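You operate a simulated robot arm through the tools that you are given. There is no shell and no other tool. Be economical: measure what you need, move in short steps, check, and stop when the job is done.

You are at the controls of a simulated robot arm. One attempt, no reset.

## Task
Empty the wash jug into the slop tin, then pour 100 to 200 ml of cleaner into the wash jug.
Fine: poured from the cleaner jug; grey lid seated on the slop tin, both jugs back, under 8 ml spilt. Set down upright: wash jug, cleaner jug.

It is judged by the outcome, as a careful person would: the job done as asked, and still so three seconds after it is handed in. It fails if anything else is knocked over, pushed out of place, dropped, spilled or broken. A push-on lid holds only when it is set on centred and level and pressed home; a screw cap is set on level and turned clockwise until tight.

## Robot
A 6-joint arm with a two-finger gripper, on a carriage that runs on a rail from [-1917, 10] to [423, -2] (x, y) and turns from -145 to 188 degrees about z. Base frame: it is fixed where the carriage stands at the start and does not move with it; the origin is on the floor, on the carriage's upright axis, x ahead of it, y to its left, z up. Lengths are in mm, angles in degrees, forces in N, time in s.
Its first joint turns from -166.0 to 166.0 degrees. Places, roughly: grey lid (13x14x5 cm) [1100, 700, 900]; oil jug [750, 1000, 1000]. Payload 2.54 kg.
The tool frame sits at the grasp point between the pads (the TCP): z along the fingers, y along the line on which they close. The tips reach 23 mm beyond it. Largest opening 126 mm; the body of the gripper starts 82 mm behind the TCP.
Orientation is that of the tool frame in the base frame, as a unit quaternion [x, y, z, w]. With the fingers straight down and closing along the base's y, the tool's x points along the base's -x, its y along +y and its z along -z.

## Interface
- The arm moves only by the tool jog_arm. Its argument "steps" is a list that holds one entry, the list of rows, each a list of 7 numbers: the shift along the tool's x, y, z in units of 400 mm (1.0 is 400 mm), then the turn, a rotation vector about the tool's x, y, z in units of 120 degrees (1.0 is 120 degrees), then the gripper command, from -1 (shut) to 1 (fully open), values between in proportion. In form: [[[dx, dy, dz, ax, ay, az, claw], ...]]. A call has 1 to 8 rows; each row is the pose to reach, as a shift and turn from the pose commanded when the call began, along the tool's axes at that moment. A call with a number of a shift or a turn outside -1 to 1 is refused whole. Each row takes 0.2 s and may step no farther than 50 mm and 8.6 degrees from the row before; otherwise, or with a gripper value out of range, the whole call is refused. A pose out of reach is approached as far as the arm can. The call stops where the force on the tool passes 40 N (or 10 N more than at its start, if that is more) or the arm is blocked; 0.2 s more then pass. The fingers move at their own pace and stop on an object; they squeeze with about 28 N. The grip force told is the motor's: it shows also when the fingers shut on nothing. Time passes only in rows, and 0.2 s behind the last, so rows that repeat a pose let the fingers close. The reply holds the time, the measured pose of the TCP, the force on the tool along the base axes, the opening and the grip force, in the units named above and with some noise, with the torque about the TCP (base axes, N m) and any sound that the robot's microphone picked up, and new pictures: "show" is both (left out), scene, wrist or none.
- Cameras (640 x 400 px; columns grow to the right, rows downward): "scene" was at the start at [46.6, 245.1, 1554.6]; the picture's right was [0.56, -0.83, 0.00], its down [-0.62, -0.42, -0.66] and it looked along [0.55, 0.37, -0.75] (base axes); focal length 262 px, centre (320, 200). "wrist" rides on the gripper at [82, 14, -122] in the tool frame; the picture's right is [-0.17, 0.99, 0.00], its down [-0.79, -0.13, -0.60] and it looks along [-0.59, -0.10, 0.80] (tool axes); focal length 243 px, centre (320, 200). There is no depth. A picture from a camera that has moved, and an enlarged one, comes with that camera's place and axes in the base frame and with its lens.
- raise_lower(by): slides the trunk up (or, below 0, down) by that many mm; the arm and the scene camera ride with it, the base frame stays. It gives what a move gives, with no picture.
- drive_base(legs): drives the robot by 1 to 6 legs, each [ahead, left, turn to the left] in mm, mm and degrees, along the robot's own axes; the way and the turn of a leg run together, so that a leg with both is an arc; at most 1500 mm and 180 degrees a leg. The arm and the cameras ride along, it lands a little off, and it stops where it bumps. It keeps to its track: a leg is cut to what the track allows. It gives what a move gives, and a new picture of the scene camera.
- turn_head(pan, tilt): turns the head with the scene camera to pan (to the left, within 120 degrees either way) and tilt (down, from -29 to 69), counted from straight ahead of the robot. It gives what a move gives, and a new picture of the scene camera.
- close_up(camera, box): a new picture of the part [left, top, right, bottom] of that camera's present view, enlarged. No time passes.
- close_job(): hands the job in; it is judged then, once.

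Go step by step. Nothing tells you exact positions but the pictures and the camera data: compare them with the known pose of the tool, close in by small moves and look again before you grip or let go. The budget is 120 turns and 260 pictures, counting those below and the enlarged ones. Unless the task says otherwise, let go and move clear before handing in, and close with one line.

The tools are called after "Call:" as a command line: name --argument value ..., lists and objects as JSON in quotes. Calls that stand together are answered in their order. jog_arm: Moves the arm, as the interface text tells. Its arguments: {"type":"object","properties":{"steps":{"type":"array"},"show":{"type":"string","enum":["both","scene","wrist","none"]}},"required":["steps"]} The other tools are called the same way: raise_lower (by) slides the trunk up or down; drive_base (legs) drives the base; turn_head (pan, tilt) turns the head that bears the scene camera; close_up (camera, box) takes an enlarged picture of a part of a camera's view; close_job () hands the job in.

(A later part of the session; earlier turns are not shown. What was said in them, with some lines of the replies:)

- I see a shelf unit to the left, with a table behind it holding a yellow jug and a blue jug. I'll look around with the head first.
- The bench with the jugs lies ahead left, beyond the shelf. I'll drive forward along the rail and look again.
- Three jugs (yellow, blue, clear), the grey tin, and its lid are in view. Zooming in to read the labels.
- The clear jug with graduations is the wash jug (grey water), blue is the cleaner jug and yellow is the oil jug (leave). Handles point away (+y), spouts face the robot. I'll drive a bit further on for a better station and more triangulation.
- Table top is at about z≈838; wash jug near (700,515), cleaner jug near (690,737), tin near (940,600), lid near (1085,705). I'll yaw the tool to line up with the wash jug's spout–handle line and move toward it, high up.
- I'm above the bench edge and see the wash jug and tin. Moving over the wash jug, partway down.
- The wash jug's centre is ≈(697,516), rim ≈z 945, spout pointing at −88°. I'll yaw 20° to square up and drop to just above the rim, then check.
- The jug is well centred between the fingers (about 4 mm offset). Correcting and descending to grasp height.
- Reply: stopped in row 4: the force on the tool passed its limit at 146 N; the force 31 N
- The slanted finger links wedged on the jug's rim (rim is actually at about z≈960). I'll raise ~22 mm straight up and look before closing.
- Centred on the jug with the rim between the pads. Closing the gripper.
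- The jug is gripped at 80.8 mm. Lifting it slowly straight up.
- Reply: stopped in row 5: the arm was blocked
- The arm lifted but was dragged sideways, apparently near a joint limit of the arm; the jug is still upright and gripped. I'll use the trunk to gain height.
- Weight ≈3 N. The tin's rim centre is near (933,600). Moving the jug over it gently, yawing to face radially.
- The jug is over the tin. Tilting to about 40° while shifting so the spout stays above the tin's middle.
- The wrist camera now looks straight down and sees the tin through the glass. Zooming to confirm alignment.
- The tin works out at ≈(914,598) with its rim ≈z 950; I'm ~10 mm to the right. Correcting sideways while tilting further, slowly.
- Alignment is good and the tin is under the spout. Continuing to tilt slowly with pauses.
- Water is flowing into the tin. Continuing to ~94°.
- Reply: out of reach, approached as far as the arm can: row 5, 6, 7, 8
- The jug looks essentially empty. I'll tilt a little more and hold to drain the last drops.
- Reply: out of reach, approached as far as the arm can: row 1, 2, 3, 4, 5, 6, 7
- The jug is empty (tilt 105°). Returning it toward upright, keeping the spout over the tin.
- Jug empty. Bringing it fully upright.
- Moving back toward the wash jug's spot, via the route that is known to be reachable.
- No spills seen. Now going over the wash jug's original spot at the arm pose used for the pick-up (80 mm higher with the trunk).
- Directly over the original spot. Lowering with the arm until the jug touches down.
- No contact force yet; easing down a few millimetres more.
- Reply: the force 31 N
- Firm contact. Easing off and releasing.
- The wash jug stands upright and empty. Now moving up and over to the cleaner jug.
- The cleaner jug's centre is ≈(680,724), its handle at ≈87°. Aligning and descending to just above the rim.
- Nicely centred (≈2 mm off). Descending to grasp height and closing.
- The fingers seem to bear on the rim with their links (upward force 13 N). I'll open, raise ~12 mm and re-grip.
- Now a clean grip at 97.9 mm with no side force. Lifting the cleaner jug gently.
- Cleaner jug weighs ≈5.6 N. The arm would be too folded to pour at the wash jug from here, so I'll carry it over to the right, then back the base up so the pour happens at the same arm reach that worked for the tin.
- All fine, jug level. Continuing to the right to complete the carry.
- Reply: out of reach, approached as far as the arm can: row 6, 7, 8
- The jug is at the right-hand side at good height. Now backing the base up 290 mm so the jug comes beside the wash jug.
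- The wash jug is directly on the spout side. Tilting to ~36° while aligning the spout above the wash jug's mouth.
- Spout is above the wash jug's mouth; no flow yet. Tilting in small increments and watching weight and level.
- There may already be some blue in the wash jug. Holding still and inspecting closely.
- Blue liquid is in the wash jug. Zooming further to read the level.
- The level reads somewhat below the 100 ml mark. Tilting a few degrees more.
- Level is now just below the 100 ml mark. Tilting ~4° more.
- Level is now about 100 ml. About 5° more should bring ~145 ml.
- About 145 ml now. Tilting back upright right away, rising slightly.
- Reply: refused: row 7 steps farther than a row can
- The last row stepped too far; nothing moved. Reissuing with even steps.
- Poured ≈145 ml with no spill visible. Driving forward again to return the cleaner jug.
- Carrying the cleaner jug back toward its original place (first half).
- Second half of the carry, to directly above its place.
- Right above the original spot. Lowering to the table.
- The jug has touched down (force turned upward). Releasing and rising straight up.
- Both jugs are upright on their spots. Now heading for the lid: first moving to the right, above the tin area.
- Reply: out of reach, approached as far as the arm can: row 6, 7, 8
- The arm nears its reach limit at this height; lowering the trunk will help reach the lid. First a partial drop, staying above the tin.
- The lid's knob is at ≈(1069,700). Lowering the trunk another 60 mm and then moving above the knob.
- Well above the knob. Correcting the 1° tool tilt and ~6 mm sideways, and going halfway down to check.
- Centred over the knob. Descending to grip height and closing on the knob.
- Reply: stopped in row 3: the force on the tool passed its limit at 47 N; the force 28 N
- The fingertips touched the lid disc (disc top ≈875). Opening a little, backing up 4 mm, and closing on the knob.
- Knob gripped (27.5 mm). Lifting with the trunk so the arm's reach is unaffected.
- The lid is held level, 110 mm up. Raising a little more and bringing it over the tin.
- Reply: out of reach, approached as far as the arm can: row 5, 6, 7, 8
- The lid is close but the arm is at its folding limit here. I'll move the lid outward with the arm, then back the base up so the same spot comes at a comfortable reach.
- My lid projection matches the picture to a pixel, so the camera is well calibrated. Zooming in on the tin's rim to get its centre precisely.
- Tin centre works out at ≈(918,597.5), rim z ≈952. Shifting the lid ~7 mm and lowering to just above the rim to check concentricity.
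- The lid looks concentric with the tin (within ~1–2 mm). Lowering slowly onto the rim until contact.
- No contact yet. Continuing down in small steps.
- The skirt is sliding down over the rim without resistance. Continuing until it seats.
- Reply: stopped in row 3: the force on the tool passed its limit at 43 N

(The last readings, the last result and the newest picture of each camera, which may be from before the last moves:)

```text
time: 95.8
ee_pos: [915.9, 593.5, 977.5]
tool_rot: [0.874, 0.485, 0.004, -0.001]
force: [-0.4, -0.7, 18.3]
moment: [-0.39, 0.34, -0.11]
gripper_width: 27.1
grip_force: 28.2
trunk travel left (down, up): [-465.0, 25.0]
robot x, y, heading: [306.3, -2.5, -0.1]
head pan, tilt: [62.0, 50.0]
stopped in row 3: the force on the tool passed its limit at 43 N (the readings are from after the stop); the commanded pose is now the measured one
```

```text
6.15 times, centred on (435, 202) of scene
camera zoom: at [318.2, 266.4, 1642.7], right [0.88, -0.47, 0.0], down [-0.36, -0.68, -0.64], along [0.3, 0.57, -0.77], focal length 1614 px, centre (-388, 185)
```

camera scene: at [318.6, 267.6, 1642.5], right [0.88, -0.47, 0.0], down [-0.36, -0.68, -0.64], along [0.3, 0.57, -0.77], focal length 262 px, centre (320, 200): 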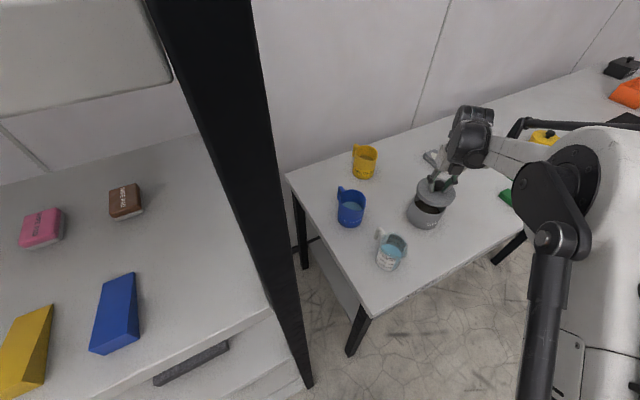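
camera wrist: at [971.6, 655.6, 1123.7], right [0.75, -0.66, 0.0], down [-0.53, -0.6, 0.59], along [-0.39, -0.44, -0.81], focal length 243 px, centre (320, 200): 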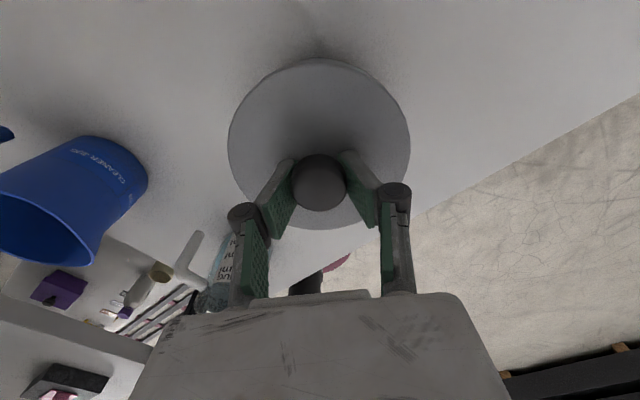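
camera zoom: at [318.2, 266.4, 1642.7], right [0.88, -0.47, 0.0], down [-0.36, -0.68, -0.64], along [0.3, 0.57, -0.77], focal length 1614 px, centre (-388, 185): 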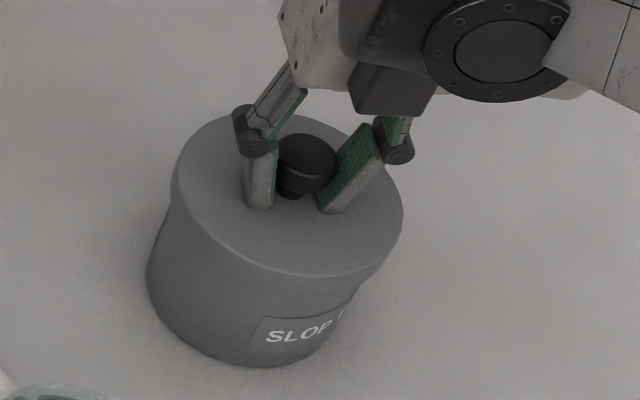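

Contact at the expected seated height (43 N). I'll press again to drive the lid home and see whether it moves further.

Call:
jog_arm --steps '[[[0, 0, 0.004, 0, 0, 0, -1], [0, 0, 0.008, 0, 0, 0, -1], [0, 0, 0.012, 0, 0, 0, -1], [0, 0, 0.016, 0, 0, 0, -1]]]' --show "none"

Call:
close_up --camera "scene" --box '[405, 170, 465, 235]'

```text
time: 96.2
ee_pos: [916.4, 593.6, 976.8]
tool_rot: [0.874, 0.486, 0.005, -0.002]
force: [-2.2, -3.4, 21.4]
moment: [-0.26, 0.23, -0.17]
gripper_width: 27.2
grip_force: 27.8
trunk travel left (down, up): [-465.0, 25.0]
robot x, y, heading: [304.1, -0.8, 0.3]
head pan, tilt: [62.0, 50.0]
stopped in row 2: the force on the tool passed its limit at 43 N (the readings are from after the stop); the commanded pose is now the measured one
```

```text
6.15 times, centred on (435, 202) of scene
camera zoom: at [317.7, 265.8, 1642.7], right [0.88, -0.47, 0.0], down [-0.36, -0.68, -0.64], along [0.3, 0.57, -0.77], focal length 1614 px, centre (-388, 185)
```

zoom: 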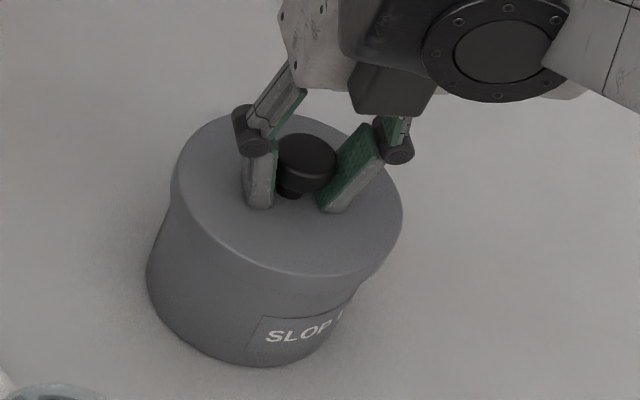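

The lid appears seated but the reaction is a bit one-sided (near side). I'll release the knob, rise, close the fingers and press down centrally on the knob top so it levels itself.

Call:
jog_arm --steps '[[[0, 0, -0.002, 0, 0, 0, -0.6], [0, 0, -0.002, 0, 0, 0, -0.3], [0, 0, -0.002, 0, 0, 0, -0.3], [0, 0, -0.05, 0, 0, 0, -0.3], [0, 0, -0.1, 0, 0, 0, -0.3], [0, 0, -0.14, 0, -0.005, 0, -1], [0, 0, -0.14, 0, -0.005, 0, -1], [0, 0, -0.14, 0, -0.005, 0, -1]]]'

Call:
close_up --camera "scene" --box '[405, 170, 465, 235]'

Call:
close_up --camera "wrist" --box '[200, 20, 440, 260]'

```text
time: 98.0
ee_pos: [918.6, 595.2, 1029.5]
tool_rot: [0.874, 0.486, 0.001, 0.001]
force: [0.2, 0.4, -0.5]
moment: [-0.01, -0.03, -0.01]
gripper_width: 0.0
grip_force: 28.1
trunk travel left (down, up): [-465.0, 25.0]
robot x, y, heading: [302.4, -3.9, 0.1]
head pan, tilt: [62.0, 50.0]
camera scene: at [319.8, 267.8, 1642.4], right [0.88, -0.47, 0.0], down [-0.36, -0.68, -0.64], along [0.3, 0.57, -0.77], focal length 262 px, centre (320, 200)
camera wrist: at [972.5, 657.2, 1151.2], right [0.75, -0.66, 0.0], down [-0.53, -0.6, 0.6], along [-0.4, -0.45, -0.8], focal length 243 px, centre (320, 200)
```

scene: 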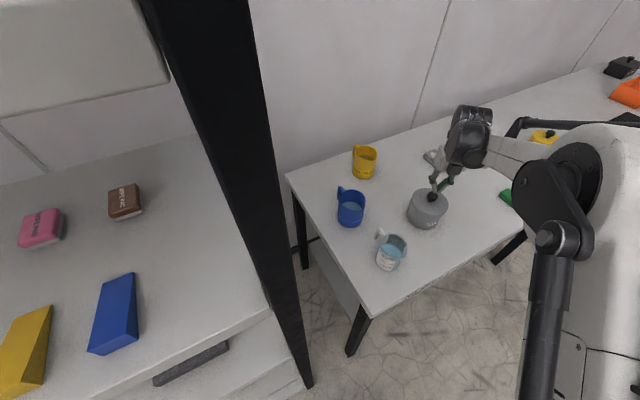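
wrist: 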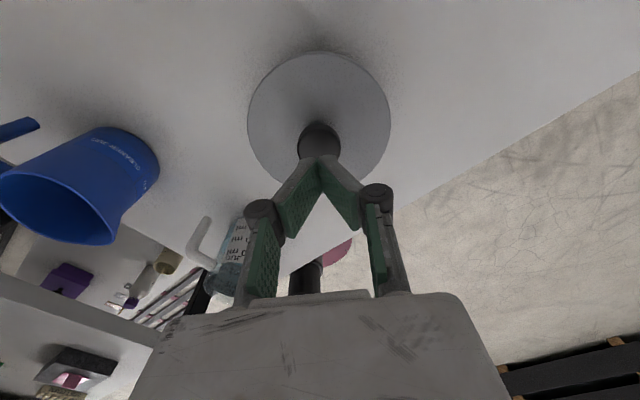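

```text
6.15 times, centred on (435, 202) of scene
camera zoom: at [319.8, 267.8, 1642.4], right [0.88, -0.47, 0.0], down [-0.36, -0.68, -0.64], along [0.3, 0.57, -0.77], focal length 1614 px, centre (-388, 185)
```

zoom: 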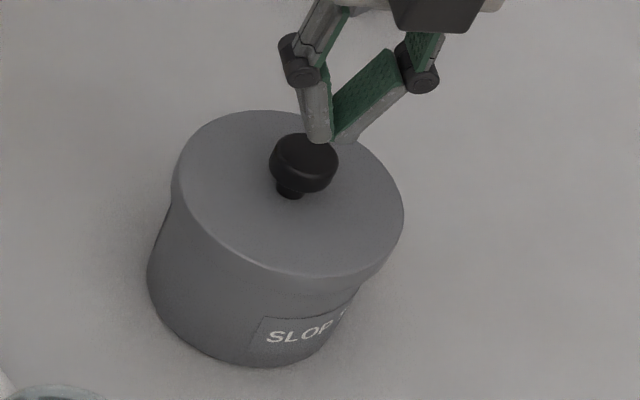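

```text
1.67 times, centred on (320, 140) of wrist
camera zoom: at [972.5, 657.2, 1151.2], right [0.75, -0.66, 0.0], down [-0.53, -0.6, 0.6], along [-0.4, -0.45, -0.8], focal length 404 px, centre (320, 300)
```

zoom: 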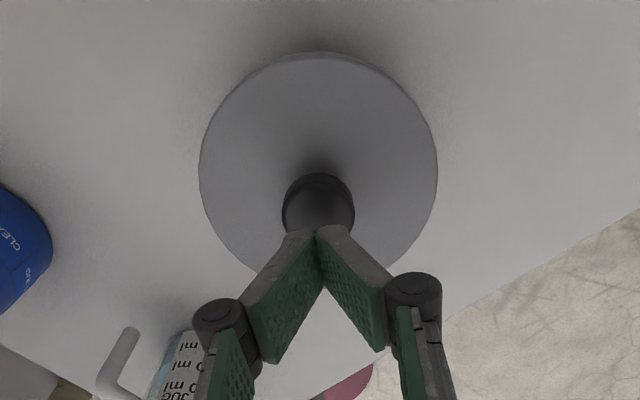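

The lid sits squarely. Now pressing on the knob's top with closed fingers.

Call:
jog_arm --steps '[[[0.012, 0, 0.03, 0, 0, 0, -1], [0.012, 0, 0.06, 0, 0, 0, -1], [0.012, 0, 0.07, 0, 0, 0, -1], [0.012, 0, 0.078, 0, 0, 0, -1], [0.012, 0, 0.086, 0, 0, 0, -1], [0.012, 0, 0.094, 0, 0, 0, -1], [0.012, 0, 0.102, 0, 0, 0, -1], [0.012, 0, 0.11, 0, 0, 0, -1]]]' --show "none"

Call:
close_up --camera "scene" --box '[405, 170, 465, 235]'

```text
time: 99.0
ee_pos: [920.0, 599.0, 1004.7]
tool_rot: [0.874, 0.486, 0.002, 0.002]
force: [-1.0, -0.9, 24.2]
moment: [-0.05, 0.01, -0.01]
gripper_width: 5.9
grip_force: 27.6
trunk travel left (down, up): [-465.0, 25.0]
robot x, y, heading: [301.6, -4.7, -0.1]
head pan, tilt: [62.0, 50.0]
stopped in row 4: the force on the tool passed its limit at 45 N (the readings are from after the stop); the commanded pose is now the measured one
```

```text
6.15 times, centred on (435, 202) of scene
camera zoom: at [318.1, 266.0, 1642.9], right [0.88, -0.47, 0.0], down [-0.36, -0.68, -0.64], along [0.3, 0.57, -0.77], focal length 1614 px, centre (-388, 185)
```

zoom: 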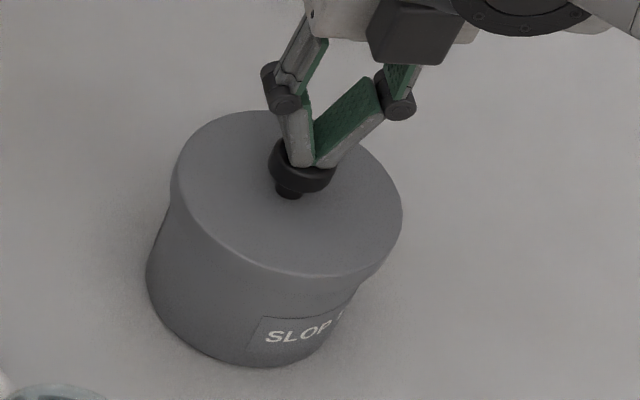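

Pressed at 45 N right on centre with no further travel. One more press to be sure, then I'll lift off.

Call:
jog_arm --steps '[[[0, 0, 0.005, 0, 0, 0, -1], [0, 0, 0.01, 0, 0, 0, -1], [0, 0, 0.015, 0, 0, 0, -1], [0, 0, 0.02, 0, 0, 0, -1]]]' --show "none"

Call:
jog_arm --steps '[[[0, 0, -0.03, 0, 0, 0, -1], [0, 0, -0.1, 0, 0, 0, -1], [0, 0, -0.2, 0, 0, 0, -1]]]'

Call:
close_up --camera "scene" --box '[405, 170, 465, 235]'

Call:
close_up --camera "wrist" --box '[200, 20, 440, 260]'

```text
time: 99.4
ee_pos: [921.2, 597.9, 1005.0]
tool_rot: [0.874, 0.486, 0.002, 0.001]
force: [-1.2, -2.3, 26.3]
moment: [-0.05, 0.03, 0.01]
gripper_width: 6.3
grip_force: 28.0
trunk travel left (down, up): [-465.0, 25.0]
robot x, y, heading: [299.7, -6.6, 0.3]
head pan, tilt: [62.0, 50.0]
stopped in row 2: the force on the tool passed its limit at 44 N (the readings are from after the stop); the commanded pose is now the measured one
```

```text
time: 100.2
ee_pos: [921.8, 600.0, 1081.7]
tool_rot: [0.874, 0.486, 0.001, 0.001]
force: [0.2, 0.0, 0.2]
moment: [0.01, 0.0, 0.03]
gripper_width: 0.1
grip_force: 27.4
trunk travel left (down, up): [-465.0, 25.0]
robot x, y, heading: [305.6, 0.2, -0.1]
head pan, tilt: [62.0, 50.0]
camera scene: at [319.6, 267.5, 1642.5], right [0.88, -0.47, 0.0], down [-0.36, -0.68, -0.64], along [0.3, 0.57, -0.77], focal length 262 px, centre (320, 200)
camera wrist: at [975.9, 662.2, 1203.4], right [0.75, -0.66, 0.0], down [-0.53, -0.6, 0.6], along [-0.39, -0.45, -0.8], focal length 243 px, centre (320, 200)
```

scene: 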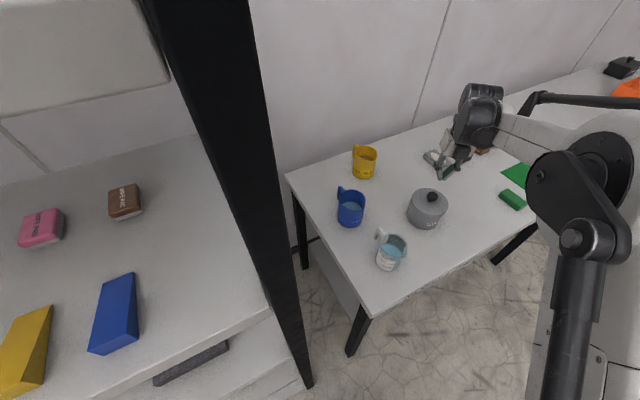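
wrist: 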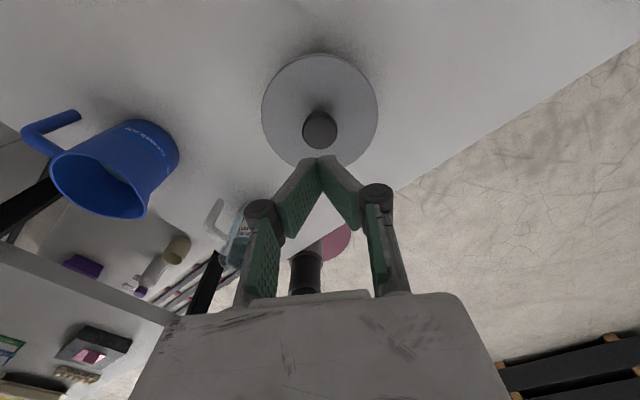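

```text
6.15 times, centred on (435, 202) of scene
camera zoom: at [319.6, 267.5, 1642.5], right [0.88, -0.47, 0.0], down [-0.36, -0.68, -0.64], along [0.3, 0.57, -0.77], focal length 1614 px, centre (-388, 185)
```

zoom: 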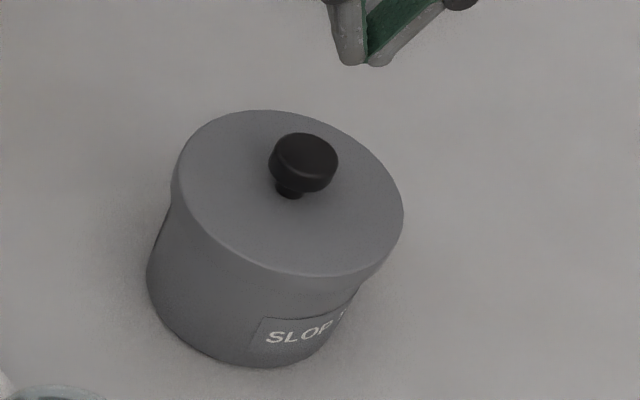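

```text
1.67 times, centred on (320, 140) of wrist
camera zoom: at [975.9, 662.2, 1203.4], right [0.75, -0.66, 0.0], down [-0.53, -0.6, 0.6], along [-0.39, -0.45, -0.8], focal length 404 px, centre (320, 300)
```

zoom: 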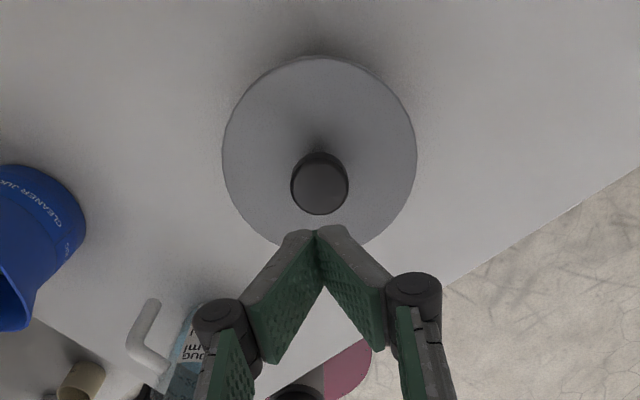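

The lid is centred and level, firmly seated. One last overall check of the bench.

Call:
close_up --camera "scene" --box '[310, 130, 490, 290]'

```text
2.50 times, centred on (400, 210) of scene
camera zoom: at [319.6, 267.5, 1642.5], right [0.88, -0.47, 0.0], down [-0.36, -0.68, -0.64], along [0.3, 0.57, -0.77], focal length 656 px, centre (120, 175)
```

zoom: 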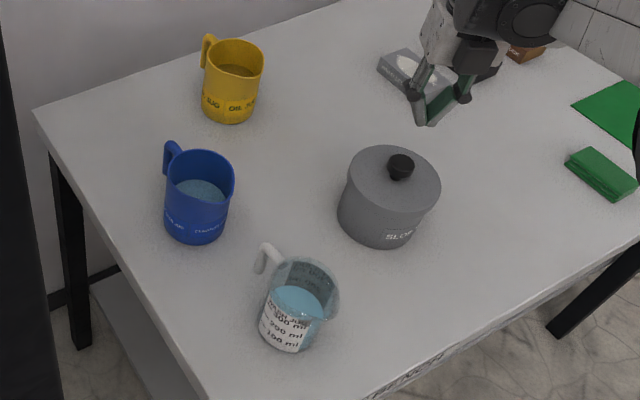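

Both jugs are upright on their places, the table is dry, the lid is on the tin and the arm is clear. Handing in.

Call:
close_job

```text
The job is handed in.
```

The wash jug was emptied into the slop tin, then filled with about 145 ml of cleaner, read by eye against its graduations. The grey lid is pressed onto the slop tin; pressing at about 45 N gave no further movement, but I heard no click and did not tug-test it. Both jugs stand upright in their original places, and I saw no spills on the bench.
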